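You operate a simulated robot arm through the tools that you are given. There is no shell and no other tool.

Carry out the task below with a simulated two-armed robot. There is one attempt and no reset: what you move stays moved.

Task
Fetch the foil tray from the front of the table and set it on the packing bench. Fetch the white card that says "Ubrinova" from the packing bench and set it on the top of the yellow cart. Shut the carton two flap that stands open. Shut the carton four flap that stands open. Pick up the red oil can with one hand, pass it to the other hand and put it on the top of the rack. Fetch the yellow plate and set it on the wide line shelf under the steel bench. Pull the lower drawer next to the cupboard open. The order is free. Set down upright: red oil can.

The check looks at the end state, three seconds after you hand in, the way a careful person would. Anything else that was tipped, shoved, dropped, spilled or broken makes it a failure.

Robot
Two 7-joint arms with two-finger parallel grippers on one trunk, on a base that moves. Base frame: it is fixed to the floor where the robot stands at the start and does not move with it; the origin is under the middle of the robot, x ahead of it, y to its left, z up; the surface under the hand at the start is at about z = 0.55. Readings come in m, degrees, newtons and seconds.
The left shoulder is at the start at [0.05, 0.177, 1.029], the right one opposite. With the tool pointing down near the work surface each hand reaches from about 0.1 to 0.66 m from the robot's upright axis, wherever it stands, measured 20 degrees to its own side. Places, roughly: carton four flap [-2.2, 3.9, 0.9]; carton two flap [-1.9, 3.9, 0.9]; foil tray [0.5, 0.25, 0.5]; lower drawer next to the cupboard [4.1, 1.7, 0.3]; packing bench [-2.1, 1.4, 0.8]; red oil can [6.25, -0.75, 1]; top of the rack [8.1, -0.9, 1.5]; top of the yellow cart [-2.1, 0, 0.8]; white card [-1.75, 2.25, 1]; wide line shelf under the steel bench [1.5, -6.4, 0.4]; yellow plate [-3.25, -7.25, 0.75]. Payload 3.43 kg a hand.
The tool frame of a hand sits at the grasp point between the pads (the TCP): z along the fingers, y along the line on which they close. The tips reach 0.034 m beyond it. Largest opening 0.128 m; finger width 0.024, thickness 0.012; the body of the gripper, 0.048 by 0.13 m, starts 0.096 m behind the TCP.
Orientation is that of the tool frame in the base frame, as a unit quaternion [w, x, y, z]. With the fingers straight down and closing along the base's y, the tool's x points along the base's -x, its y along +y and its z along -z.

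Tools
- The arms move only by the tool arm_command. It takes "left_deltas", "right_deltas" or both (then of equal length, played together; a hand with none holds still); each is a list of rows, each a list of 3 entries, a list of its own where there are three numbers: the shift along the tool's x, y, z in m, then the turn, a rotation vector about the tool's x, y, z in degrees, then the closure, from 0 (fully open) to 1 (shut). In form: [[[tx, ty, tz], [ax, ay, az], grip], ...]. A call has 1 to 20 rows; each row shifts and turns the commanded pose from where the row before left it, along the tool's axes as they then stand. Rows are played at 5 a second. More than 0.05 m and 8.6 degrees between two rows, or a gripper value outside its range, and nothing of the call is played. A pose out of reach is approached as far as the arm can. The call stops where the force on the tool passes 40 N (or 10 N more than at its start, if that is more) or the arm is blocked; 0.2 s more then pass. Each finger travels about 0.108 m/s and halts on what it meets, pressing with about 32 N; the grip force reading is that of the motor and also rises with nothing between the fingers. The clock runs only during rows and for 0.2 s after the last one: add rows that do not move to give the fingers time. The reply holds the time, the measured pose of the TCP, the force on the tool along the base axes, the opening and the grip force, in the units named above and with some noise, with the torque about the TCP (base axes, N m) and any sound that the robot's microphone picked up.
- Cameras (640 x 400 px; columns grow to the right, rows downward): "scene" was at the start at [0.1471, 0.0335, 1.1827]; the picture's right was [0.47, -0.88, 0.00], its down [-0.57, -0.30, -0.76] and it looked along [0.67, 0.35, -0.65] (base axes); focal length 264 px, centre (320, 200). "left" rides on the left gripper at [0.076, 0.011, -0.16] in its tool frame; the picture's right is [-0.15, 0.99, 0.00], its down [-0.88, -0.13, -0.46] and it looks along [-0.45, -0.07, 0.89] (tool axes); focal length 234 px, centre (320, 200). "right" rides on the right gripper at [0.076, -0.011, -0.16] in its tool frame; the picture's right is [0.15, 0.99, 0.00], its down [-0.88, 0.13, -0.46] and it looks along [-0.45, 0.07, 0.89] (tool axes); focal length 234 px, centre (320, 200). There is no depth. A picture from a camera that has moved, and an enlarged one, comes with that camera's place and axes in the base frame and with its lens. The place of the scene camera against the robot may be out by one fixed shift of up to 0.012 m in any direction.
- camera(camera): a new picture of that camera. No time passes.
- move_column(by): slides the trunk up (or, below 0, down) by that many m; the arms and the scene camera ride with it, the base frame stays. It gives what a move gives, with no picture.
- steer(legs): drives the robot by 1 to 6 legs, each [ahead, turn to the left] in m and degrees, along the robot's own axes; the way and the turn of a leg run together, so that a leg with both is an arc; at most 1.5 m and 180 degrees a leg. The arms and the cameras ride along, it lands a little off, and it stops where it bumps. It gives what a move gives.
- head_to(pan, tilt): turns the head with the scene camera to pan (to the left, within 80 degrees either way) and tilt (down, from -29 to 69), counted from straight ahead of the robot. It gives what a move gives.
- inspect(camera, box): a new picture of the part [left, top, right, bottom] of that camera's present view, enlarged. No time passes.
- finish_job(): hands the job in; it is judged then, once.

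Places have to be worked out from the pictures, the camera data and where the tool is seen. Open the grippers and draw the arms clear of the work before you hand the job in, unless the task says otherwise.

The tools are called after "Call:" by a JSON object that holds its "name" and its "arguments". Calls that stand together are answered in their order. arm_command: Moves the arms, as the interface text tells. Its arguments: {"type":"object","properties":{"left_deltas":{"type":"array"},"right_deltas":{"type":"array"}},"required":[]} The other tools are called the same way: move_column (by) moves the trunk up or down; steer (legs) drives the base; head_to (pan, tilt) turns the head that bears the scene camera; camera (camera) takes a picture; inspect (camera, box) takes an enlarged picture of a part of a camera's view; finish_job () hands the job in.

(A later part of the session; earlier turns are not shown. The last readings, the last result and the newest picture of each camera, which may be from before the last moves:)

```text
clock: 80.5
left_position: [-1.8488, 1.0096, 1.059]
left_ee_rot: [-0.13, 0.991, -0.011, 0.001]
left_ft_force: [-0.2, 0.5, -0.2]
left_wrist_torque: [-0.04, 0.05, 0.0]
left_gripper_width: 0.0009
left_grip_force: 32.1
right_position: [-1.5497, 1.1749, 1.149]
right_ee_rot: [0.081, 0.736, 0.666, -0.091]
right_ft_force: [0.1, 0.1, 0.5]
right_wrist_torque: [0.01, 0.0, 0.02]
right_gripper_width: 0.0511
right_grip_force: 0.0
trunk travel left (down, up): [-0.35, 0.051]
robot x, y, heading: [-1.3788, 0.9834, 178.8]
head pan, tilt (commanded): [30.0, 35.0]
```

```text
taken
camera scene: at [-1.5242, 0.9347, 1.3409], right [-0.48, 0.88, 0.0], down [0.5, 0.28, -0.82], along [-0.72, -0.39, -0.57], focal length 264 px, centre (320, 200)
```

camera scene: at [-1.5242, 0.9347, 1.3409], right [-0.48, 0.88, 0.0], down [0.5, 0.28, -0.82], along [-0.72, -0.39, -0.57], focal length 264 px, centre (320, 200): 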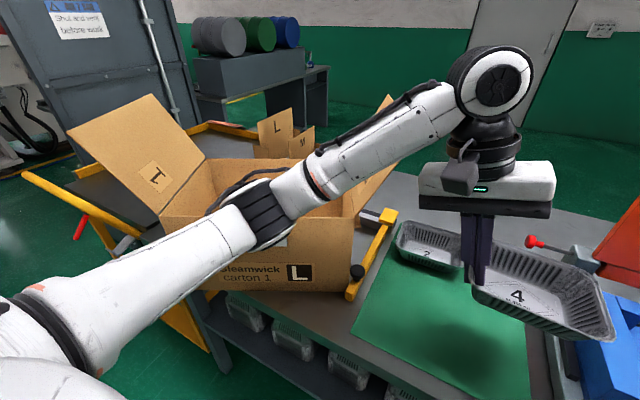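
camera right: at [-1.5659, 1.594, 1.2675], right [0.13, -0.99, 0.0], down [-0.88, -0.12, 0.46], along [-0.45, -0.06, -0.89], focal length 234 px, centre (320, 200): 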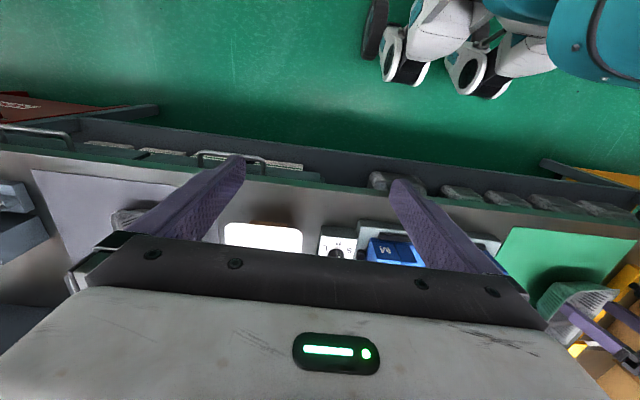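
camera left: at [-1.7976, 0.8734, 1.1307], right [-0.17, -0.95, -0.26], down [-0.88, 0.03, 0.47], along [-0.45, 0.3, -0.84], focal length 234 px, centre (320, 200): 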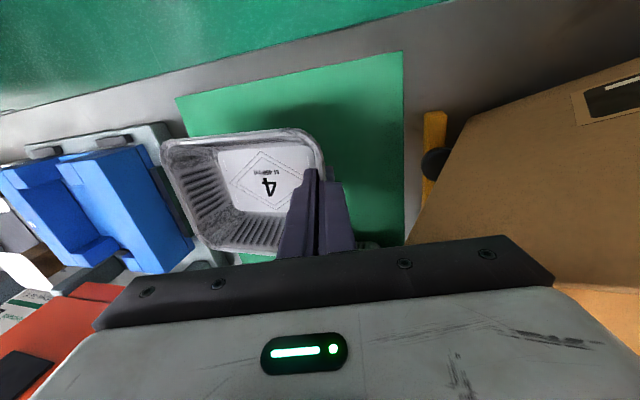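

The forearm passes in front of the carton and the hand is clear of the flap. I lower to TCP z≈0.925 (tray just above the mat).

Call:
{"name": "arm_command", "arguments": {"left_deltas": [[[0, 0.0104, 0.0386], [0, 0, 0], 1.0], [[0, 0.0104, 0.0386], [0, 0, 0], 1.0], [[0, 0.0052, 0.0193], [0, 0, 0], 1.0], [[0, 0.0036, 0.0135], [0, 0, 0], 1.0], [[0, 0, 0], [0, 0, 0], 1.0]]}}

Call:
{"name": "camera", "arguments": {"camera": "scene"}}

Call:
{"name": "camera", "arguments": {"camera": "left"}}

```text
clock: 81.7
left_position: [-1.8487, 1.0095, 0.9439]
left_ee_rot: [-0.131, 0.991, -0.009, 0.001]
left_ft_force: [0.0, 0.1, -0.2]
left_wrist_torque: [-0.03, -0.02, 0.01]
left_gripper_width: 0.0009
left_grip_force: 31.6
right_position: [-1.5499, 1.1747, 1.1501]
right_ee_rot: [0.081, 0.736, 0.666, -0.091]
right_ft_force: [0.0, 0.3, -0.2]
right_wrist_torque: [-0.01, -0.03, 0.04]
right_gripper_width: 0.0513
right_grip_force: 0.0
trunk travel left (down, up): [-0.35, 0.051]
robot x, y, heading: [-1.3786, 0.9818, 178.5]
head pan, tilt (commanded): [30.0, 35.0]
```

```text
taken
camera scene: at [-1.5243, 0.9347, 1.3409], right [-0.48, 0.88, 0.0], down [0.5, 0.28, -0.82], along [-0.72, -0.39, -0.57], focal length 264 px, centre (320, 200)
```

scene: 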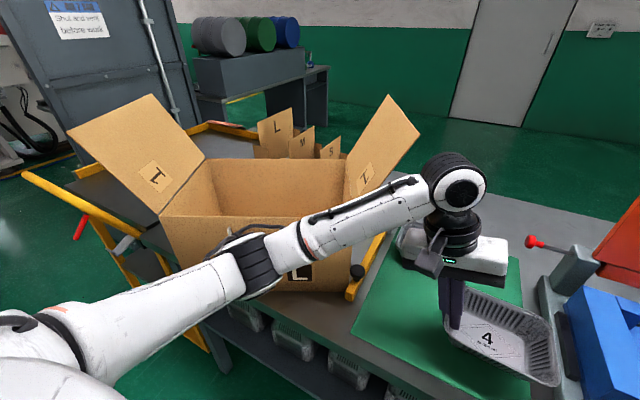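

```text
taken
camera left: at [-1.7741, 0.9549, 1.0959], right [-0.17, -0.95, -0.26], down [-0.88, 0.03, 0.47], along [-0.44, 0.3, -0.84], focal length 234 px, centre (320, 200)
```

left: 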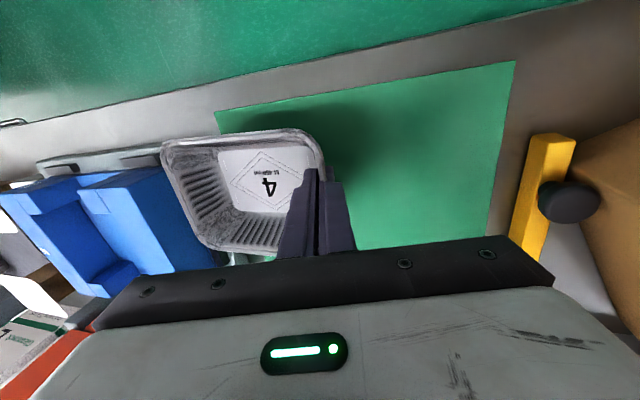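

The tray hovers ~3.5 cm above the mat, clear of the machine. Now I bring the right hand (turned 90°, leaning right) over the tray's middle.

Call:
{"name": "arm_command", "arguments": {"right_deltas": [[[-0.0344, 0.0036, 0.0086], [0, 0, 0], 0.77], [[-0.0344, 0.0036, 0.0086], [0, 0, 0], 0.77], [[-0.0344, 0.0036, 0.0086], [0, 0, 0], 0.77], [[-0.0042, -0.0435, 0.0011], [0, 0, 0], 0.77], [[-0.0042, -0.0435, 0.0011], [0, 0, 0], 0.77], [[-0.0042, -0.0435, 0.0011], [0, 0, 0], 0.77], [[-0.0042, -0.0435, 0.0011], [0, 0, 0], 0.77], [[-0.0042, -0.0435, 0.0011], [0, 0, 0], 0.77], [[-0.0042, -0.0435, 0.0011], [0, 0, 0], 0.77], [[-0.0042, -0.0435, 0.0011], [0, 0, 0], 0.77], [[0, 0, 0], [0, 0, 0], 0.77]]}}

Call:
{"name": "head_to", "arguments": {"pan": 0, "tilt": 45}}

Call:
{"name": "camera", "arguments": {"camera": "scene"}}

Call:
{"name": "camera", "arguments": {"camera": "right"}}

```text
clock: 82.2
left_position: [-1.8497, 1.0083, 0.9444]
left_ee_rot: [-0.131, 0.991, -0.011, 0.001]
left_ft_force: [0.6, 0.1, -0.8]
left_wrist_torque: [-0.02, 0.02, 0.0]
left_gripper_width: 0.0009
left_grip_force: 31.4
right_position: [-1.5499, 1.1523, 1.15]
right_ee_rot: [0.072, 0.729, 0.676, -0.084]
right_ft_force: [-4.0, 29.3, 6.4]
right_wrist_torque: [-2.84, -0.55, 1.81]
right_gripper_width: 0.0277
right_grip_force: 0.2
trunk travel left (down, up): [-0.35, 0.051]
robot x, y, heading: [-1.379, 0.9806, 179.0]
head pan, tilt (commanded): [30.0, 35.0]
stopped in row 2 (right hand): the force on the tool passed its limit at 164 N (the readings are from after the stop); the commanded pose is now the measured one
```

```text
clock: 83.1
left_position: [-1.8476, 1.0092, 0.9442]
left_ee_rot: [-0.13, 0.991, -0.01, 0.002]
left_ft_force: [-0.6, 0.2, -0.3]
left_wrist_torque: [-0.02, 0.0, -0.03]
left_gripper_width: 0.0009
left_grip_force: 31.8
right_position: [-1.5495, 1.1531, 1.149]
right_ee_rot: [0.071, 0.729, 0.676, -0.084]
right_ft_force: [-3.7, 44.2, 11.2]
right_wrist_torque: [-4.34, -0.88, 2.83]
right_gripper_width: 0.0274
right_grip_force: 0.1
trunk travel left (down, up): [-0.35, 0.051]
robot x, y, heading: [-1.378, 0.9849, 179.2]
head pan, tilt (commanded): [0.0, 45.0]
```

```text
taken
camera scene: at [-1.5284, 0.9788, 1.3261], right [0.02, 1.0, 0.0], down [0.71, -0.01, -0.71], along [-0.71, 0.01, -0.71], focal length 264 px, centre (320, 200)
```

scene: 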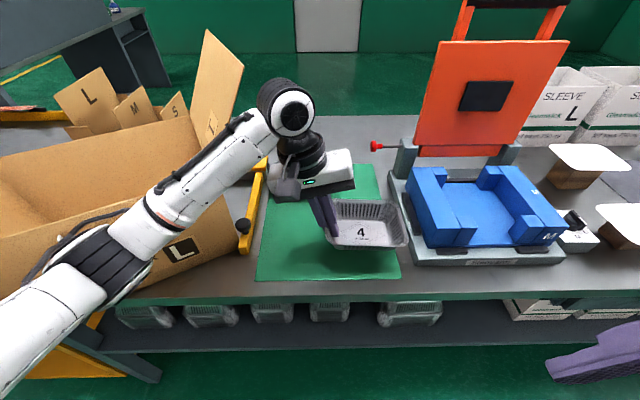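

```text
taken
camera right: at [-1.5509, 1.2601, 1.2889], right [1.0, 0.07, -0.04], down [0.08, -0.77, 0.64], along [0.01, -0.64, -0.77], focal length 234 px, centre (320, 200)
```

right: 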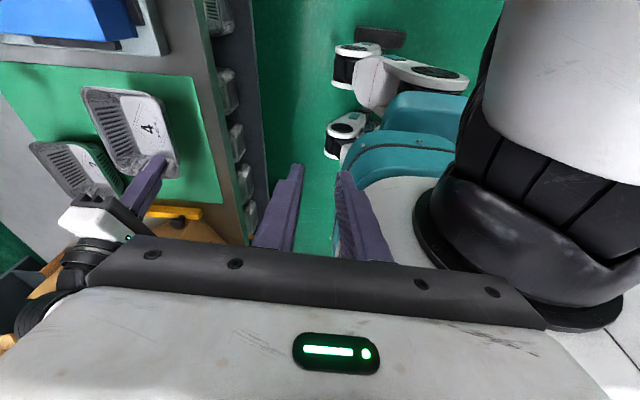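

The right hand is too close to the robot's own trunk and pressed against it. I back off to +y, then move forward (−x) away from the body.

Call:
{"name": "arm_command", "arguments": {"right_deltas": [[[0.0243, -0.0019, -0.0054], [0, 0, 0], 0.77], [[-0.0027, -0.0374, 0.001], [0, 0, 0], 0.77], [[-0.0027, -0.0374, 0.001], [0, 0, 0], 0.77], [[-0.0027, -0.0374, 0.001], [0, 0, 0], 0.77], [[-0.0027, -0.0374, 0.001], [0, 0, 0], 0.77], [[0, 0, 0], [0, 0, 0], 0.77]]}}

Call:
{"name": "camera", "arguments": {"camera": "scene"}}

```text
clock: 84.5
left_position: [-1.8492, 1.0086, 0.9448]
left_ee_rot: [-0.131, 0.991, -0.011, 0.002]
left_ft_force: [0.5, 0.0, -0.1]
left_wrist_torque: [-0.01, -0.03, -0.04]
left_gripper_width: 0.0008
left_grip_force: 31.9
right_position: [-1.633, 1.1099, 1.1723]
right_ee_rot: [0.072, 0.731, 0.673, -0.086]
right_ft_force: [-0.6, -0.6, 0.5]
right_wrist_torque: [0.02, 0.01, 0.02]
right_gripper_width: 0.0296
right_grip_force: 0.2
right hand out of reach, approached as far as the arm can: row 2, 3, 4, 5
trunk travel left (down, up): [-0.35, 0.051]
robot x, y, heading: [-1.3814, 0.9819, 178.8]
head pan, tilt (commanded): [0.0, 45.0]
```

```text
taken
camera scene: at [-1.5283, 0.9791, 1.3261], right [0.02, 1.0, 0.0], down [0.71, -0.01, -0.71], along [-0.71, 0.01, -0.71], focal length 264 px, centre (320, 200)
```

scene: 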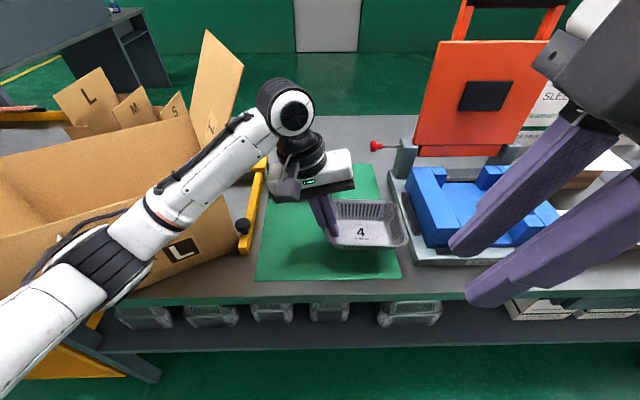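

That yaw is at the right wrist's limit. I turn the right hand back to its default yaw and instead tilt it 25° to lean right; that leaves room beside the left hand.

Call:
{"name": "arm_command", "arguments": {"right_deltas": [[[0, 0, 0], [0, 0, 8.4], 0.9], [[0, 0, 0], [0, 0, 8.4], 0.9], [[0, 0, 0], [0, 0, 8.4], 0.9], [[0, 0, 0], [0, 0, 8.4], 0.9], [[0, 0, 0], [0, 0, 8.4], 1.0], [[0, 0, 0], [0, 0, 8.4], 1.0], [[0, 0, 0], [0, 0, 8.4], 1.0], [[0, 0, 0], [0, 0, 8.4], 1.0], [[0, 0, 0], [0, 0, 8.4], 1.0], [[0, 0, 0], [0, 0, 8.4], 1.0], [[0, 0, 0], [0, 0, 2], 1.0], [[0, 0, 0], [-6, 0, 0], 1.0], [[0, 0, 0], [-6, 0, 0], 1.0]]}}

Call:
{"name": "camera", "arguments": {"camera": "scene"}}

```text
clock: 87.3
left_position: [-1.8489, 1.0099, 0.9447]
left_ee_rot: [-0.131, 0.991, -0.01, 0.001]
left_ft_force: [0.9, -0.1, -0.2]
left_wrist_torque: [-0.01, -0.02, 0.01]
left_gripper_width: 0.0009
left_grip_force: 31.7
right_position: [-1.6341, 1.1092, 1.1716]
right_ee_rot: [0.216, 0.976, -0.003, -0.013]
right_ft_force: [-0.8, 0.4, 0.6]
right_wrist_torque: [-0.02, 0.0, 0.02]
right_gripper_width: 0.0
right_grip_force: 31.9
trunk travel left (down, up): [-0.35, 0.051]
robot x, y, heading: [-1.3757, 0.9811, 178.8]
head pan, tilt (commanded): [0.0, 45.0]
```

```text
taken
camera scene: at [-1.5284, 0.9793, 1.3261], right [0.02, 1.0, 0.0], down [0.71, -0.02, -0.71], along [-0.71, 0.01, -0.71], focal length 264 px, centre (320, 200)
```

scene: 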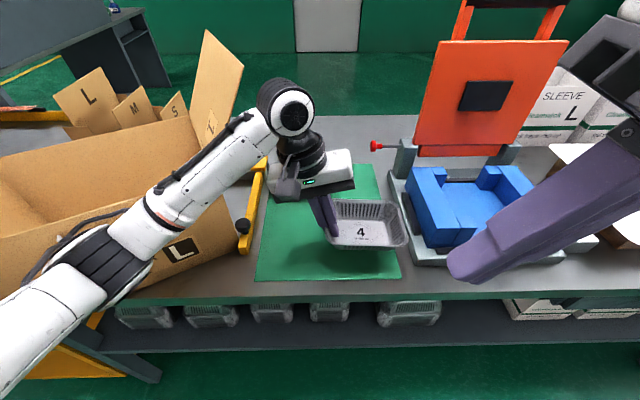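

Orientation is right. Now I lower the tray gently onto the mat (expected contact at TCP z≈0.906) while the right hand moves forward above the tray.

Call:
{"name": "arm_command", "arguments": {"left_deltas": [[[0, 0.0047, 0.0174], [0, 0, 0], 1.0], [[0, 0.0034, 0.0125], [0, 0, 0], 1.0], [[0, 0, 0], [0, 0, 0], 1.0]]}}

Call:
{"name": "arm_command", "arguments": {"left_deltas": [[[0, 0.001, 0.0039], [0, 0, 0], 1.0], [[0, 0, 0], [0, 0, 0], 1.0]]}}

```text
clock: 88.1
left_position: [-1.849, 1.0091, 0.9129]
left_ee_rot: [-0.13, 0.991, -0.011, 0.0]
left_ft_force: [0.0, -0.4, 0.1]
left_wrist_torque: [-0.03, 0.04, 0.0]
left_gripper_width: 0.0009
left_grip_force: 32.2
right_position: [-1.6328, 1.1078, 1.1735]
right_ee_rot: [0.216, 0.976, -0.002, -0.013]
right_ft_force: [0.5, -0.9, 0.2]
right_wrist_torque: [-0.01, -0.02, -0.02]
right_gripper_width: 0.0001
right_grip_force: 32.0
trunk travel left (down, up): [-0.35, 0.051]
robot x, y, heading: [-1.3772, 0.9798, 179.0]
head pan, tilt (commanded): [0.0, 45.0]
```

```text
clock: 88.7
left_position: [-1.8501, 1.0087, 0.9085]
left_ee_rot: [-0.131, 0.991, -0.01, 0.001]
left_ft_force: [0.0, 0.6, -0.5]
left_wrist_torque: [-0.03, 0.01, -0.01]
left_gripper_width: 0.0011
left_grip_force: 31.7
right_position: [-1.6328, 1.109, 1.1717]
right_ee_rot: [0.215, 0.976, -0.003, -0.013]
right_ft_force: [-0.2, 0.2, -0.2]
right_wrist_torque: [-0.02, 0.02, 0.01]
right_gripper_width: 0.0
right_grip_force: 32.0
trunk travel left (down, up): [-0.35, 0.051]
robot x, y, heading: [-1.381, 0.9826, 178.9]
head pan, tilt (commanded): [0.0, 45.0]
```

Call:
{"name": "arm_command", "arguments": {"left_deltas": [[[0, 0.001, 0.0039], [0, 0, 0], 1.0], [[0, 0, 0], [0, 0, 0], 1.0]]}}

Call:
{"name": "arm_command", "arguments": {"left_deltas": [[[0, 0.0008, 0.0029], [0, 0, 0], 1.0], [[0, 0, 0], [0, 0, 0], 1.0]]}}

Call:
{"name": "inspect", "arguments": {"camera": "scene", "box": [240, 130, 440, 290]}}

```text
clock: 89.3
left_position: [-1.8502, 1.009, 0.9048]
left_ee_rot: [-0.13, 0.991, -0.01, 0.002]
left_ft_force: [1.0, 0.1, -0.6]
left_wrist_torque: [-0.02, -0.03, 0.03]
left_gripper_width: 0.0009
left_grip_force: 32.1
right_position: [-1.6331, 1.108, 1.1731]
right_ee_rot: [0.214, 0.977, -0.003, -0.013]
right_ft_force: [-0.2, 0.5, 0.4]
right_wrist_torque: [0.01, -0.02, 0.0]
right_gripper_width: 0.0001
right_grip_force: 32.2
trunk travel left (down, up): [-0.35, 0.051]
robot x, y, heading: [-1.3805, 0.9817, 178.7]
head pan, tilt (commanded): [0.0, 45.0]
```

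```text
clock: 89.9
left_position: [-1.8486, 1.0087, 0.9023]
left_ee_rot: [-0.131, 0.991, -0.01, 0.002]
left_ft_force: [-0.5, -0.3, 0.2]
left_wrist_torque: [0.0, -0.01, 0.0]
left_gripper_width: 0.0008
left_grip_force: 32.5
right_position: [-1.6325, 1.1086, 1.1725]
right_ee_rot: [0.214, 0.977, -0.003, -0.013]
right_ft_force: [0.1, -0.4, -0.4]
right_wrist_torque: [0.01, -0.01, 0.0]
right_gripper_width: 0.0
right_grip_force: 32.1
trunk travel left (down, up): [-0.35, 0.051]
robot x, y, heading: [-1.3784, 0.9805, 178.8]
head pan, tilt (commanded): [0.0, 45.0]
```

```text
2.50 times, centred on (340, 210) of scene
camera zoom: at [-1.5284, 0.9789, 1.3261], right [0.02, 1.0, 0.0], down [0.71, -0.01, -0.71], along [-0.71, 0.01, -0.71], focal length 661 px, centre (270, 175)
```

zoom: 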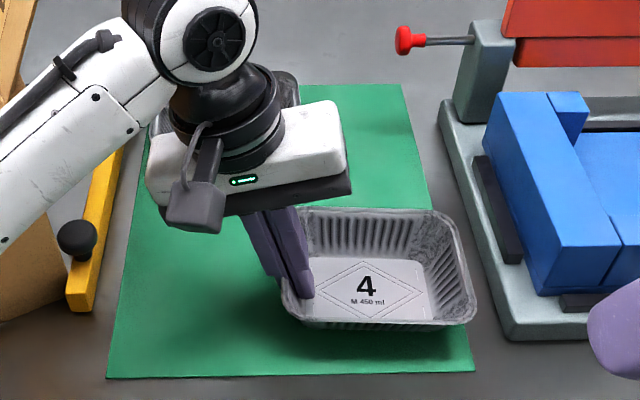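

Still no contact at TCP z 0.902; I continue lowering in small steps until the tray touches.

Call:
{"name": "arm_command", "arguments": {"left_deltas": [[[0, 0.001, 0.0039], [0, 0, 0], 1.0], [[0, 0, 0], [0, 0, 0], 1.0]]}}

Call:
{"name": "arm_command", "arguments": {"left_deltas": [[[0, 0.001, 0.0039], [0, 0, 0], 1.0], [[0, 0, 0], [0, 0, 0], 1.0]]}}

Call:
{"name": "arm_command", "arguments": {"left_deltas": [[[0, 0.0006, 0.0024], [0, 0, 0], 1.0], [[0, 0, 0], [0, 0, 0], 1.0]]}}

```text
clock: 90.5
left_position: [-1.8495, 1.0097, 0.8988]
left_ee_rot: [-0.131, 0.991, -0.01, 0.002]
left_ft_force: [0.4, 0.1, 0.4]
left_wrist_torque: [-0.02, 0.0, 0.03]
left_gripper_width: 0.0008
left_grip_force: 32.1
right_position: [-1.6326, 1.1084, 1.1714]
right_ee_rot: [0.214, 0.977, -0.002, -0.013]
right_ft_force: [0.7, 0.6, 0.2]
right_wrist_torque: [-0.03, 0.0, -0.01]
right_gripper_width: 0.0002
right_grip_force: 32.2
trunk travel left (down, up): [-0.35, 0.051]
robot x, y, heading: [-1.3771, 0.9843, 178.9]
head pan, tilt (commanded): [0.0, 45.0]
```

```text
clock: 91.1
left_position: [-1.8488, 1.009, 0.8939]
left_ee_rot: [-0.131, 0.991, -0.01, 0.001]
left_ft_force: [0.2, -0.7, 4.0]
left_wrist_torque: [0.38, -0.03, 0.0]
left_gripper_width: 0.0011
left_grip_force: 32.1
right_position: [-1.6332, 1.1083, 1.1733]
right_ee_rot: [0.214, 0.977, -0.002, -0.013]
right_ft_force: [0.6, 0.6, 0.3]
right_wrist_torque: [-0.01, 0.03, 0.03]
right_gripper_width: 0.0
right_grip_force: 31.5
trunk travel left (down, up): [-0.35, 0.051]
robot x, y, heading: [-1.3766, 0.9781, 178.7]
head pan, tilt (commanded): [0.0, 45.0]
```

```text
clock: 91.7
left_position: [-1.8495, 1.0095, 0.8928]
left_ee_rot: [-0.132, 0.991, -0.011, 0.0]
left_ft_force: [-0.2, -2.3, 8.6]
left_wrist_torque: [0.89, -0.07, -0.06]
left_gripper_width: 0.0011
left_grip_force: 31.9
right_position: [-1.6329, 1.1077, 1.1726]
right_ee_rot: [0.215, 0.977, -0.002, -0.013]
right_ft_force: [0.4, -0.5, 0.4]
right_wrist_torque: [-0.01, -0.01, -0.03]
right_gripper_width: 0.0001
right_grip_force: 31.9
trunk travel left (down, up): [-0.35, 0.051]
robot x, y, heading: [-1.3836, 0.9809, 178.8]
head pan, tilt (commanded): [0.0, 45.0]
```

Contact begins at TCP z≈0.895 at the tray's far edge (it hangs slightly tilted). I rotate the left hand 3° to level it and settle it on the mat.

Call:
{"name": "arm_command", "arguments": {"left_deltas": [[[0, 0, 0], [3, 0, 0], 1.0], [[0, 0, 0], [0, 0, 0], 1.0]]}}

Call:
{"name": "arm_command", "arguments": {"left_deltas": [[[0, 0.0008, 0.0029], [0, 0, 0], 1.0], [[0, 0, 0], [0, 0, 0], 1.0]]}}

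Call:
{"name": "arm_command", "arguments": {"left_deltas": [[[0, 0.0006, 0.002], [0, 0, 0], 1.0], [[0, 0, 0], [0, 0, 0], 1.0]]}}

```text
clock: 92.3
left_position: [-1.8477, 1.0093, 0.8906]
left_ee_rot: [-0.156, 0.988, -0.011, 0.002]
left_ft_force: [0.1, -0.4, 0.2]
left_wrist_torque: [0.02, 0.0, 0.01]
left_gripper_width: 0.0006
left_grip_force: 31.8
right_position: [-1.6339, 1.1086, 1.1733]
right_ee_rot: [0.215, 0.977, -0.003, -0.014]
right_ft_force: [-0.4, -0.1, -0.5]
right_wrist_torque: [0.0, 0.03, 0.01]
right_gripper_width: 0.0002
right_grip_force: 32.2
trunk travel left (down, up): [-0.35, 0.051]
robot x, y, heading: [-1.38, 0.9812, 178.7]
head pan, tilt (commanded): [0.0, 45.0]
```

```text
clock: 92.9
left_position: [-1.8491, 1.0096, 0.8898]
left_ee_rot: [-0.157, 0.987, -0.01, 0.001]
left_ft_force: [-0.1, -1.2, 7.5]
left_wrist_torque: [0.05, -0.05, -0.01]
left_gripper_width: 0.0007
left_grip_force: 31.4
right_position: [-1.6332, 1.1081, 1.1733]
right_ee_rot: [0.214, 0.977, -0.002, -0.014]
right_ft_force: [1.2, 0.1, 0.2]
right_wrist_torque: [-0.03, -0.01, 0.01]
right_gripper_width: 0.0003
right_grip_force: 32.2
trunk travel left (down, up): [-0.35, 0.051]
robot x, y, heading: [-1.3771, 0.9858, 178.7]
head pan, tilt (commanded): [0.0, 45.0]
```

```text
clock: 93.5
left_position: [-1.8491, 1.0102, 0.8884]
left_ee_rot: [-0.158, 0.987, -0.01, -0.002]
left_ft_force: [-1.0, -4.0, 24.9]
left_wrist_torque: [0.18, -0.36, 0.01]
left_gripper_width: 0.0008
left_grip_force: 32.2
right_position: [-1.6311, 1.1076, 1.1736]
right_ee_rot: [0.214, 0.977, -0.002, -0.014]
right_ft_force: [0.0, 0.2, -0.1]
right_wrist_torque: [-0.01, 0.0, -0.02]
right_gripper_width: 0.0
right_grip_force: 31.4
trunk travel left (down, up): [-0.35, 0.051]
robot x, y, heading: [-1.3792, 0.982, 178.6]
head pan, tilt (commanded): [0.0, 45.0]
```

The tray's bottom now sits on the mat (near edge too). I bring the right hand forward above the tray and check the clearance.

Call:
{"name": "arm_command", "arguments": {"left_deltas": [[[0, -0.0006, -0.002], [0, 0, 0], 1.0], [[0, 0, 0], [0, 0, 0], 1.0], [[0, 0, 0], [0, 0, 0], 1.0], [[0, 0, 0], [0, 0, 0], 1.0], [[0, 0, 0], [0, 0, 0], 1.0], [[0, 0, 0], [0, 0, 0], 1.0], [[0, 0, 0], [0, 0, 0], 1.0], [[0, 0, 0], [0, 0, 0], 1.0]], "right_deltas": [[[-0.0447, 0.0043, 0.0032], [0, 0, 0], 1.0], [[-0.0447, 0.0043, 0.0032], [0, 0, 0], 1.0], [[-0.0447, 0.0043, 0.0032], [0, 0, 0], 1.0], [[-0.0447, 0.0043, 0.0032], [0, 0, 0], 1.0], [[-0.0447, 0.0043, 0.0032], [0, 0, 0], 1.0], [[0.0009, -0.0161, 0.0346], [0, 0, 0], 1.0], [[0.0009, -0.0161, 0.0346], [0, 0, 0], 1.0], [[0, 0, 0], [0, 0, 0], 1.0]]}}

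Call:
{"name": "camera", "arguments": {"camera": "scene"}}

Call:
{"name": "camera", "arguments": {"camera": "right"}}

```text
clock: 95.3
left_position: [-1.8479, 1.0095, 0.8897]
left_ee_rot: [-0.156, 0.988, -0.011, 0.001]
left_ft_force: [-0.8, 1.3, 19.9]
left_wrist_torque: [0.31, 0.0, -0.01]
left_gripper_width: 0.0006
left_grip_force: 31.6
right_position: [-1.8553, 1.0846, 1.0961]
right_ee_rot: [0.215, 0.977, -0.003, -0.014]
right_ft_force: [0.0, -0.5, -1.1]
right_wrist_torque: [-0.02, 0.03, 0.01]
right_gripper_width: 0.0001
right_grip_force: 32.4
trunk travel left (down, up): [-0.35, 0.051]
robot x, y, heading: [-1.3785, 0.9826, 178.8]
head pan, tilt (commanded): [0.0, 45.0]
```

```text
taken
camera scene: at [-1.5269, 0.9789, 1.3263], right [0.02, 1.0, 0.0], down [0.71, -0.01, -0.71], along [-0.71, 0.01, -0.71], focal length 264 px, centre (320, 200)
```

scene: 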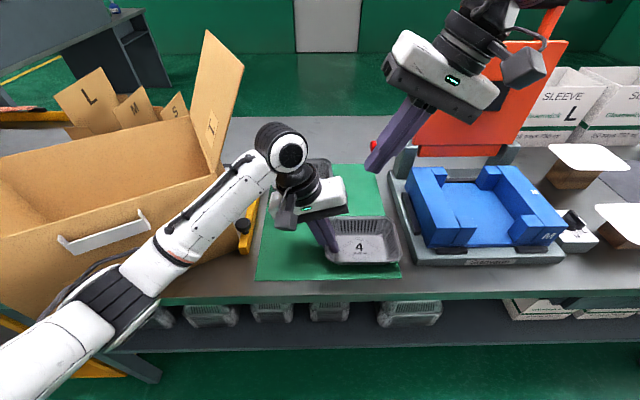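

```text
taken
camera right: at [-1.7744, 1.1597, 1.2348], right [0.15, -0.9, 0.41], down [-0.87, 0.08, 0.49], along [-0.48, -0.43, -0.77], focal length 234 px, centre (320, 200)
```

right: 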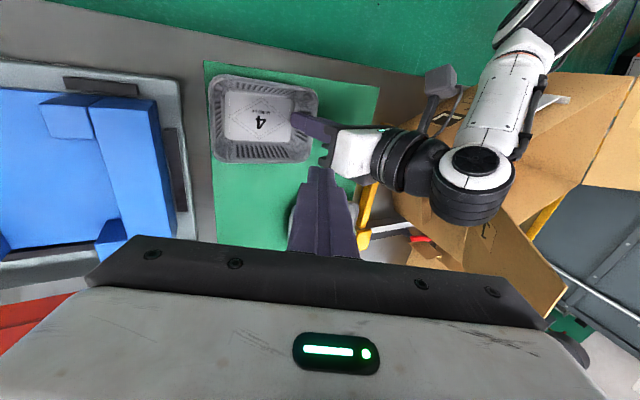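

The right tip is above the tray's middle and clear of the left hand. I lower it into the tray to ~4 cm above the floor.

Call:
{"name": "arm_command", "arguments": {"right_deltas": [[[0.0009, -0.0146, 0.0351], [0, 0, 0], 1.0], [[0.0009, -0.0146, 0.0351], [0, 0, 0], 1.0], [[0.0009, -0.0146, 0.0351], [0, 0, 0], 1.0], [[0.0009, -0.0146, 0.0351], [0, 0, 0], 1.0], [[0.0009, -0.0146, 0.0351], [0, 0, 0], 1.0], [[0, 0, 0], [0, 0, 0], 1.0]]}}

Call:
{"name": "inspect", "arguments": {"camera": "scene", "box": [240, 110, 480, 290]}}

Call:
{"name": "camera", "arguments": {"camera": "right"}}

```text
clock: 96.7
left_position: [-1.8477, 1.0091, 0.8896]
left_ee_rot: [-0.157, 0.988, -0.01, 0.0]
left_ft_force: [0.4, 0.4, 17.8]
left_wrist_torque: [0.24, -0.04, -0.01]
left_gripper_width: 0.0008
left_grip_force: 32.2
right_position: [-1.847, 1.0867, 0.9145]
right_ee_rot: [0.215, 0.977, -0.002, -0.014]
right_ft_force: [-0.7, 0.2, 0.9]
right_wrist_torque: [0.04, 0.02, -0.01]
right_gripper_width: 0.0001
right_grip_force: 32.3
right hand out of reach, approached as far as the arm can: row 5
trunk travel left (down, up): [-0.35, 0.051]
robot x, y, heading: [-1.377, 0.981, 178.6]
head pan, tilt (commanded): [0.0, 45.0]
```

```text
2.22 times, centred on (360, 200) of scene
camera zoom: at [-1.5269, 0.9788, 1.3263], right [0.02, 1.0, 0.0], down [0.71, -0.01, -0.71], along [-0.71, 0.01, -0.71], focal length 588 px, centre (231, 200)
```

zoom: 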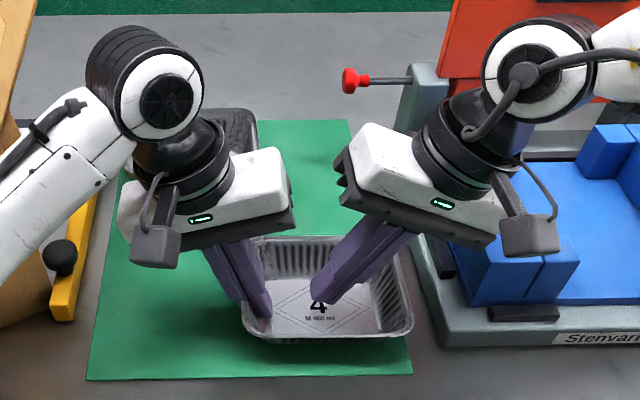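

```text
taken
camera right: at [-1.7656, 1.1624, 1.0521], right [0.15, -0.9, 0.41], down [-0.87, 0.08, 0.49], along [-0.48, -0.43, -0.77], focal length 234 px, centre (320, 200)
```

right: 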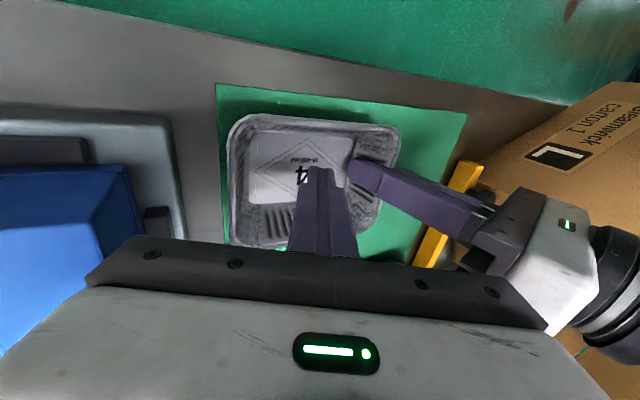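

The right arm reached its limit 4 cm above the tray floor because the trunk is raised. I lift both hands by 8 cm and lower the trunk by 8 cm, then retry.

Call:
{"name": "arm_command", "arguments": {"left_deltas": [[[0, -0.0124, -0.038], [0, 0, 0], 1.0], [[0, -0.0124, -0.038], [0, 0, 0], 1.0], [[0, 0, 0], [0, 0, 0], 1.0]], "right_deltas": [[[-0.001, 0.0169, -0.0362], [0, 0, 0], 1.0], [[-0.001, 0.0169, -0.0362], [0, 0, 0], 1.0], [[0, 0, 0], [0, 0, 0], 1.0]]}}

Call:
{"name": "move_column", "arguments": {"by": -0.08}}

Call:
{"name": "camera", "arguments": {"camera": "scene"}}

```text
clock: 97.5
left_position: [-1.8491, 1.0091, 0.9682]
left_ee_rot: [-0.156, 0.988, -0.01, 0.003]
left_ft_force: [0.6, -0.5, 0.3]
left_wrist_torque: [0.02, 0.01, 0.0]
left_gripper_width: 0.0009
left_grip_force: 31.8
right_position: [-1.8478, 1.0857, 0.9941]
right_ee_rot: [0.215, 0.976, -0.003, -0.013]
right_ft_force: [0.2, 0.0, -0.5]
right_wrist_torque: [-0.02, 0.01, 0.01]
right_gripper_width: 0.0
right_grip_force: 32.0
trunk travel left (down, up): [-0.35, 0.051]
robot x, y, heading: [-1.3789, 0.9805, 178.7]
head pan, tilt (commanded): [0.0, 45.0]
```

```text
clock: 98.7
left_position: [-1.8497, 1.0099, 0.8898]
left_ee_rot: [-0.158, 0.987, -0.01, 0.001]
left_ft_force: [-0.3, -0.9, 5.4]
left_wrist_torque: [0.05, -0.01, 0.02]
left_gripper_width: 0.0008
left_grip_force: 32.3
right_position: [-1.8482, 1.0871, 0.9141]
right_ee_rot: [0.214, 0.977, -0.002, -0.013]
right_ft_force: [-0.4, 0.7, -0.1]
right_wrist_torque: [-0.03, -0.01, 0.04]
right_gripper_width: 0.0002
right_grip_force: 31.7
trunk travel left (down, up): [-0.27, 0.131]
robot x, y, heading: [-1.3806, 0.9816, 178.8]
head pan, tilt (commanded): [0.0, 45.0]
```

```text
taken
camera scene: at [-1.5281, 0.9788, 1.2462], right [0.02, 1.0, 0.0], down [0.71, -0.01, -0.71], along [-0.71, 0.01, -0.71], focal length 264 px, centre (320, 200)
```

scene: 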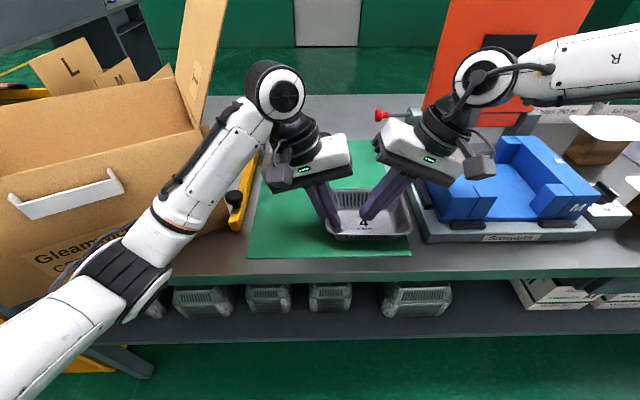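

Now lower the right fingertip to the tray floor in small steps.

Call:
{"name": "arm_command", "arguments": {"right_deltas": [[[0.0007, -0.0127, 0.0272], [0, 0, 0], 1.0], [[0, 0, 0], [0, 0, 0], 1.0]]}}

Call:
{"name": "arm_command", "arguments": {"right_deltas": [[[0.0002, -0.0042, 0.0091], [0, 0, 0], 1.0], [[0, 0, 0], [0, 0, 0], 1.0]]}}

```text
clock: 99.3
left_position: [-1.8492, 1.0095, 0.8888]
left_ee_rot: [-0.157, 0.988, -0.009, 0.0]
left_ft_force: [-5.7, 1.5, 3.0]
left_wrist_torque: [-0.22, 0.15, 0.3]
left_gripper_width: 0.0006
left_grip_force: 31.7
right_position: [-1.8481, 1.087, 0.8877]
right_ee_rot: [0.216, 0.976, -0.003, -0.016]
right_ft_force: [3.1, 3.3, 18.9]
right_wrist_torque: [0.05, -0.22, 0.05]
right_gripper_width: 0.0001
right_grip_force: 32.0
trunk travel left (down, up): [-0.27, 0.131]
robot x, y, heading: [-1.376, 0.9772, 178.8]
head pan, tilt (commanded): [0.0, 45.0]
```

```text
clock: 99.6
left_position: [-1.8489, 1.0091, 0.8889]
left_ee_rot: [-0.156, 0.988, -0.01, 0.0]
left_ft_force: [2.2, -2.7, 5.7]
left_wrist_torque: [-0.27, -0.24, -0.04]
left_gripper_width: 0.0007
left_grip_force: 32.6
right_position: [-1.8499, 1.0862, 0.8883]
right_ee_rot: [0.218, 0.976, -0.003, -0.019]
right_ft_force: [2.5, 3.0, 9.2]
right_wrist_torque: [0.02, -0.11, 0.02]
right_gripper_width: 0.0001
right_grip_force: 31.3
trunk travel left (down, up): [-0.27, 0.131]
robot x, y, heading: [-1.3817, 0.982, 178.9]
head pan, tilt (commanded): [0.0, 45.0]
stopped in row 1 (right hand): the force on the tool passed its limit at 50 N (the readings are from after the stop); the commanded pose is now the measured one
```

The right fingertip rests on the tray floor (z≈0.856). I press a bit more, open the left fingers slightly, and pull the left hand up along its fingers.

Call:
{"name": "arm_command", "arguments": {"right_deltas": [[[0, -0.0015, 0.0032], [0, 0, 0], 1.0], [[0, 0, 0], [0, 0, 0], 1.0]]}}

Call:
{"name": "arm_command", "arguments": {"left_deltas": [[[0, 0, 0], [0, 0, 0], 0.9], [[0, 0, -0.004], [0, 0, 0], 0.88], [[0, 0, -0.008], [0, 0, 0], 0.85], [[0, 0, -0.01], [0, 0, 0], 0.85], [[0, 0, -0.01], [0, 0, 0], 0.85], [[0, 0, 0], [0, 0, 0], 0.85]]}}

Call:
{"name": "inspect", "arguments": {"camera": "scene", "box": [220, 80, 460, 260]}}

Call:
{"name": "camera", "arguments": {"camera": "left"}}

```text
clock: 100.2
left_position: [-1.8493, 1.0094, 0.8889]
left_ee_rot: [-0.155, 0.988, -0.009, -0.001]
left_ft_force: [2.9, -2.6, 8.5]
left_wrist_torque: [-0.19, -0.41, -0.13]
left_gripper_width: 0.0009
left_grip_force: 32.3
right_position: [-1.8492, 1.0849, 0.8865]
right_ee_rot: [0.221, 0.975, -0.002, -0.02]
right_ft_force: [3.4, 4.2, 11.9]
right_wrist_torque: [0.05, -0.15, 0.04]
right_gripper_width: 0.0003
right_grip_force: 31.6
trunk travel left (down, up): [-0.27, 0.131]
robot x, y, heading: [-1.3826, 0.9814, 178.9]
head pan, tilt (commanded): [0.0, 45.0]
stopped in row 2 (right hand): the force on the tool passed its limit at 41 N (the readings are from after the stop); the commanded pose is now the measured one
```

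```text
clock: 101.7
left_position: [-1.852, 0.9978, 0.919]
left_ee_rot: [-0.155, 0.988, -0.008, 0.0]
left_ft_force: [-0.3, -4.4, -1.3]
left_wrist_torque: [-0.12, 0.03, 0.02]
left_gripper_width: 0.0218
left_grip_force: 1.9
right_position: [-1.8527, 1.0858, 0.8881]
right_ee_rot: [0.22, 0.975, -0.004, -0.022]
right_ft_force: [-4.3, 3.6, 23.0]
right_wrist_torque: [-0.04, 0.01, 0.0]
right_gripper_width: 0.0001
right_grip_force: 32.2
trunk travel left (down, up): [-0.27, 0.131]
robot x, y, heading: [-1.3751, 0.9877, 178.7]
head pan, tilt (commanded): [0.0, 45.0]
```

```text
2.22 times, centred on (340, 170) of scene
camera zoom: at [-1.5273, 0.9787, 1.2464], right [0.02, 1.0, 0.0], down [0.71, -0.02, -0.71], along [-0.71, 0.02, -0.71], focal length 588 px, centre (276, 267)
```

zoom: 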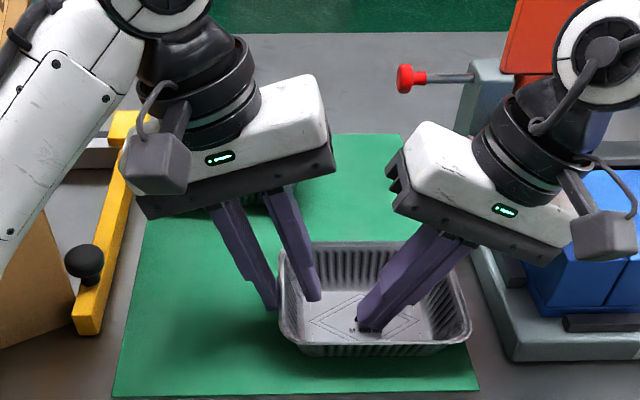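

```text
taken
camera left: at [-1.7758, 0.9371, 1.0681], right [-0.16, -0.94, -0.3], down [-0.88, 0.0, 0.48], along [-0.45, 0.34, -0.83], focal length 234 px, centre (320, 200)
```

left: 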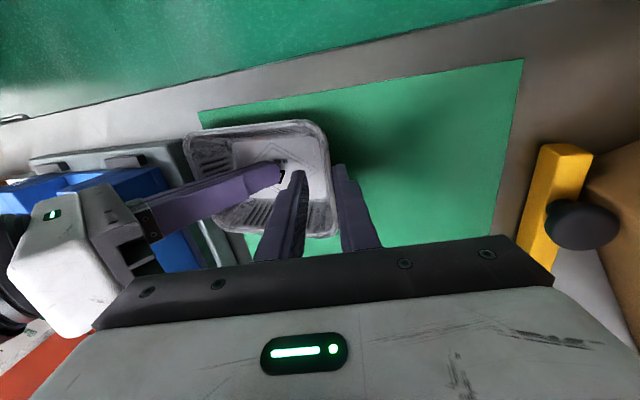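

The outer finger has slid out of the rim and the tray stays on the mat. I raise the left hand further to clear it fully.

Call:
{"name": "arm_command", "arguments": {"left_deltas": [[[0, 0, -0.015], [0, 0, 0], 0.85], [[0, 0, -0.03], [0, 0, 0], 0.85], [[0, 0, -0.03], [0, 0, 0], 0.85], [[0, 0, 0], [0, 0, 0], 0.85]]}}

Call:
{"name": "inspect", "arguments": {"camera": "scene", "box": [220, 80, 460, 260]}}

Call:
{"name": "camera", "arguments": {"camera": "left"}}

```text
clock: 102.7
left_position: [-1.8516, 0.975, 0.9921]
left_ee_rot: [-0.156, 0.988, -0.008, 0.001]
left_ft_force: [-0.1, -0.3, 0.2]
left_wrist_torque: [-0.04, 0.02, 0.02]
left_gripper_width: 0.0191
left_grip_force: 0.1
right_position: [-1.8519, 1.085, 0.8877]
right_ee_rot: [0.221, 0.975, -0.003, -0.023]
right_ft_force: [-8.1, 1.2, 23.5]
right_wrist_torque: [-0.05, 0.18, -0.01]
right_gripper_width: 0.0
right_grip_force: 31.7
trunk travel left (down, up): [-0.27, 0.131]
robot x, y, heading: [-1.3772, 0.9808, 178.3]
head pan, tilt (commanded): [0.0, 45.0]
```

```text
2.22 times, centred on (340, 170) of scene
camera zoom: at [-1.5274, 0.9792, 1.2463], right [0.02, 1.0, 0.0], down [0.71, -0.02, -0.71], along [-0.71, 0.02, -0.71], focal length 588 px, centre (276, 267)
```

zoom: 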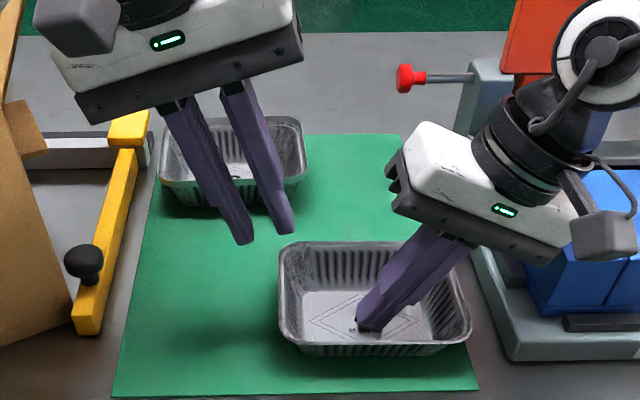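

```text
taken
camera left: at [-1.7768, 0.9151, 1.1402], right [-0.16, -0.94, -0.3], down [-0.88, 0.0, 0.48], along [-0.45, 0.34, -0.83], focal length 234 px, centre (320, 200)
```

left: 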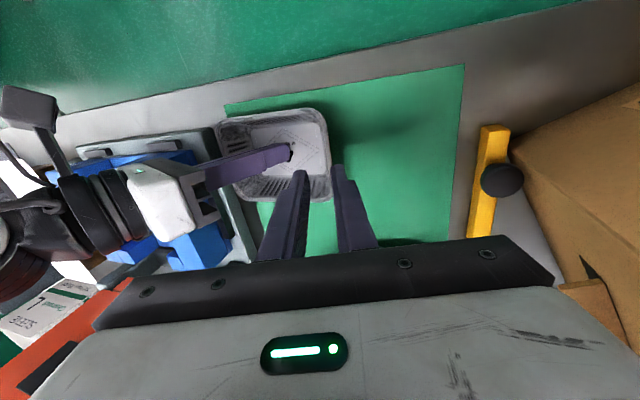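

The left hand is free. Now I carefully lift the right hand and check that the tray stays put.

Call:
{"name": "arm_command", "arguments": {"right_deltas": [[[0, 0, -0.01], [0, 0, 0], 1.0], [[0, 0, -0.02], [0, 0, 0], 1.0], [[0, 0, 0], [0, 0, 0], 1.0]]}}

Call:
{"name": "inspect", "arguments": {"camera": "scene", "box": [220, 80, 460, 260]}}

```text
clock: 103.5
left_position: [-1.8522, 0.9761, 0.9907]
left_ee_rot: [-0.156, 0.988, -0.008, 0.0]
left_ft_force: [0.4, -0.4, 0.0]
left_wrist_torque: [0.01, 0.02, 0.05]
left_gripper_width: 0.0188
left_grip_force: 0.1
right_position: [-1.8501, 1.0988, 0.9125]
right_ee_rot: [0.218, 0.976, -0.003, -0.019]
right_ft_force: [0.1, -0.1, 0.5]
right_wrist_torque: [-0.02, 0.02, -0.03]
right_gripper_width: 0.0001
right_grip_force: 31.6
trunk travel left (down, up): [-0.27, 0.131]
robot x, y, heading: [-1.3804, 0.9824, 178.7]
head pan, tilt (commanded): [0.0, 45.0]
```

```text
2.22 times, centred on (340, 170) of scene
camera zoom: at [-1.5284, 0.9794, 1.246], right [0.02, 1.0, 0.0], down [0.71, -0.02, -0.71], along [-0.71, 0.02, -0.71], focal length 588 px, centre (276, 267)
```

zoom: 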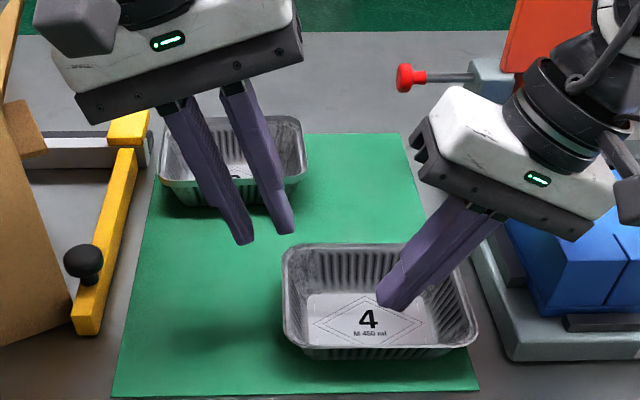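

The tray stays on the mat. I withdraw the right hand upward and then both hands away from the bench.

Call:
{"name": "arm_command", "arguments": {"right_deltas": [[[0, 0, -0.03], [0, 0, 0], 1.0], [[0, 0, -0.04], [0, 0, 0], 1.0], [[0, 0, -0.04], [0, 0, 0], 1.0], [[0.04, 0, 0], [0, 0, 0], 1.0], [[0.04, 0, 0], [0, 0, 0], 1.0], [[0.04, 0, 0], [0, 0, 0], 1.0], [[0, 0, 0], [0, 0, 0], 1.0]], "left_deltas": [[[0, 0, -0.03], [0, 0, 0], 0.85], [[0, 0, -0.03], [0, 0, 0], 0.85], [[0, 0, 0], [0, 0, 0], 0.85], [[0.03, 0, 0], [0, 0, 0], 0.85], [[0.03, 0, 0], [0, 0, 0], 0.85], [[0.03, 0, 0], [0, 0, 0], 0.85], [[0, 0, 0], [0, 0, 0], 0.85]]}}

Call:
{"name": "camera", "arguments": {"camera": "scene"}}

```text
clock: 105.0
left_position: [-1.7611, 0.9561, 1.046]
left_ee_rot: [-0.156, 0.988, -0.008, 0.001]
left_ft_force: [0.5, 0.3, -0.8]
left_wrist_torque: [-0.03, 0.0, 0.05]
left_gripper_width: 0.019
left_grip_force: 0.1
right_position: [-1.7249, 1.1414, 1.0084]
right_ee_rot: [0.22, 0.975, -0.003, -0.02]
right_ft_force: [-0.1, 0.3, 0.1]
right_wrist_torque: [0.01, 0.02, 0.0]
right_gripper_width: 0.0
right_grip_force: 31.7
trunk travel left (down, up): [-0.27, 0.131]
robot x, y, heading: [-1.3797, 0.9833, 178.7]
head pan, tilt (commanded): [0.0, 45.0]
```

```text
taken
camera scene: at [-1.5286, 0.9793, 1.246], right [0.02, 1.0, 0.0], down [0.71, -0.02, -0.71], along [-0.71, 0.02, -0.71], focal length 264 px, centre (320, 200)
```

scene: 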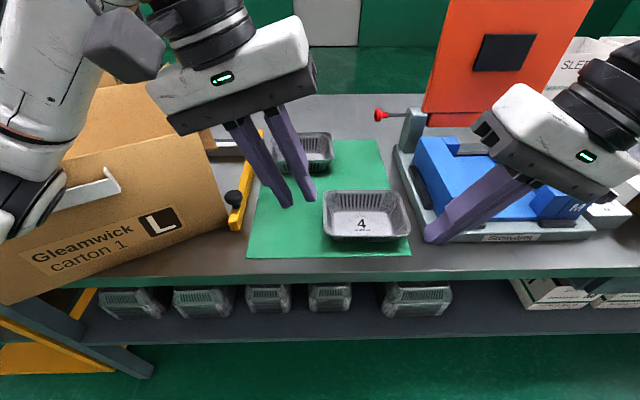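

The carton looks rotated now — the left elbow may be touching it. I look left before moving anything more.

Call:
{"name": "head_to", "arguments": {"pan": 45, "tilt": 40}}

Call:
{"name": "camera", "arguments": {"camera": "scene"}}

```text
clock: 106.2
left_position: [-1.7605, 0.957, 1.0467]
left_ee_rot: [-0.156, 0.988, -0.008, -0.001]
left_ft_force: [0.5, -0.3, -0.3]
left_wrist_torque: [-0.02, 0.01, 0.0]
left_gripper_width: 0.0193
left_grip_force: 0.1
right_position: [-1.7252, 1.1415, 1.0092]
right_ee_rot: [0.22, 0.975, -0.004, -0.02]
right_ft_force: [0.9, -0.2, 0.1]
right_wrist_torque: [0.0, 0.0, 0.0]
right_gripper_width: 0.0
right_grip_force: 32.2
trunk travel left (down, up): [-0.27, 0.131]
robot x, y, heading: [-1.3789, 0.9822, 178.6]
head pan, tilt (commanded): [45.0, 40.0]
```

```text
taken
camera scene: at [-1.5086, 0.9188, 1.2533], right [-0.69, 0.72, 0.0], down [0.46, 0.44, -0.77], along [-0.55, -0.53, -0.64], focal length 264 px, centre (320, 200)
```

scene: 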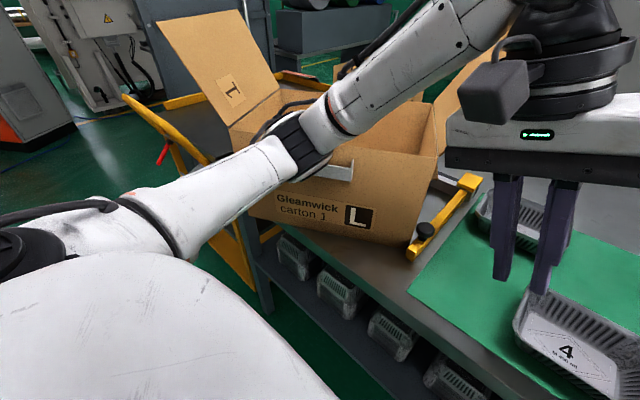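

The left elbow has caught the carton's front edge and turned the carton (~27°, front-left corner slightly over the bench edge). I raise the trunk straight up to lift the whole arm out without dragging.

Call:
{"name": "move_column", "arguments": {"by": 0.13}}

Call:
{"name": "camera", "arguments": {"camera": "scene"}}

```text
clock: 107.8
left_position: [-1.7616, 0.9577, 1.1764]
left_ee_rot: [-0.156, 0.988, -0.008, 0.0]
left_ft_force: [0.1, 0.9, -0.9]
left_wrist_torque: [0.01, -0.01, 0.01]
left_gripper_width: 0.0191
left_grip_force: 0.1
right_position: [-1.7251, 1.1424, 1.1389]
right_ee_rot: [0.219, 0.975, -0.004, -0.02]
right_ft_force: [-0.7, -0.1, -0.8]
right_wrist_torque: [-0.01, 0.01, -0.03]
right_gripper_width: 0.0
right_grip_force: 32.3
trunk travel left (down, up): [-0.4, 0.001]
robot x, y, heading: [-1.3762, 0.9801, 178.9]
head pan, tilt (commanded): [45.0, 40.0]
```

```text
taken
camera scene: at [-1.5087, 0.9188, 1.3833], right [-0.69, 0.72, 0.0], down [0.46, 0.44, -0.77], along [-0.55, -0.53, -0.64], focal length 264 px, centre (320, 200)
```

scene: 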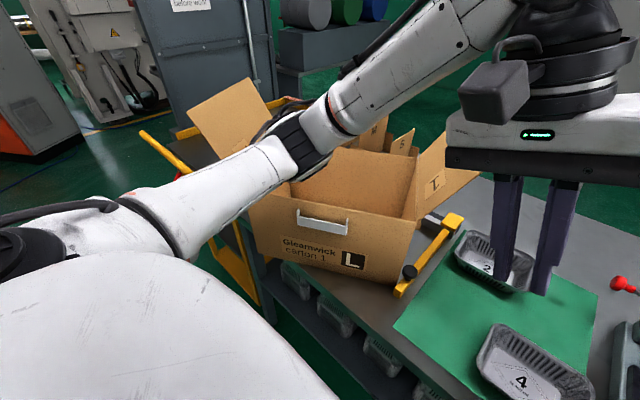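

The arm is out of the carton now. I back the robot straight away from the bench before re-posing the arms.

Call:
{"name": "steer", "arguments": {"legs": [[-0.4, 0]]}}

Call:
{"name": "head_to", "arguments": {"pan": 30, "tilt": 30}}

Call:
{"name": "camera", "arguments": {"camera": "scene"}}

```text
clock: 110.3
left_position: [-1.3564, 0.9463, 1.1769]
left_ee_rot: [-0.155, 0.988, -0.007, 0.0]
left_ft_force: [0.1, 0.3, -0.7]
left_wrist_torque: [-0.02, 0.05, -0.01]
left_gripper_width: 0.0191
left_grip_force: 0.0
right_position: [-1.3206, 1.1326, 1.1384]
right_ee_rot: [0.219, 0.975, -0.002, -0.02]
right_ft_force: [0.3, 0.3, 0.6]
right_wrist_torque: [0.02, 0.04, -0.02]
right_gripper_width: 0.0
right_grip_force: 31.8
trunk travel left (down, up): [-0.4, 0.001]
robot x, y, heading: [-0.9713, 0.9736, 178.9]
head pan, tilt (commanded): [45.0, 40.0]
```

```text
clock: 111.0
left_position: [-1.3574, 0.9471, 1.1783]
left_ee_rot: [-0.156, 0.988, -0.008, 0.0]
left_ft_force: [0.4, 0.0, 1.1]
left_wrist_torque: [0.02, 0.0, -0.03]
left_gripper_width: 0.0191
left_grip_force: 0.0
right_position: [-1.3207, 1.1327, 1.138]
right_ee_rot: [0.22, 0.975, -0.002, -0.02]
right_ft_force: [0.9, 0.2, -0.5]
right_wrist_torque: [0.01, 0.0, 0.02]
right_gripper_width: 0.0001
right_grip_force: 32.2
trunk travel left (down, up): [-0.4, 0.001]
robot x, y, heading: [-0.9731, 0.9728, 178.9]
head pan, tilt (commanded): [30.0, 30.0]
```

```text
taken
camera scene: at [-1.121, 0.9252, 1.3987], right [-0.48, 0.88, 0.0], down [0.44, 0.24, -0.87], along [-0.76, -0.42, -0.5], focal length 264 px, centre (320, 200)
```

scene: 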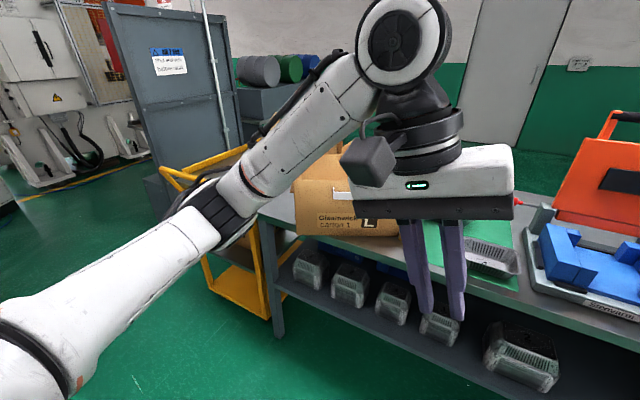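

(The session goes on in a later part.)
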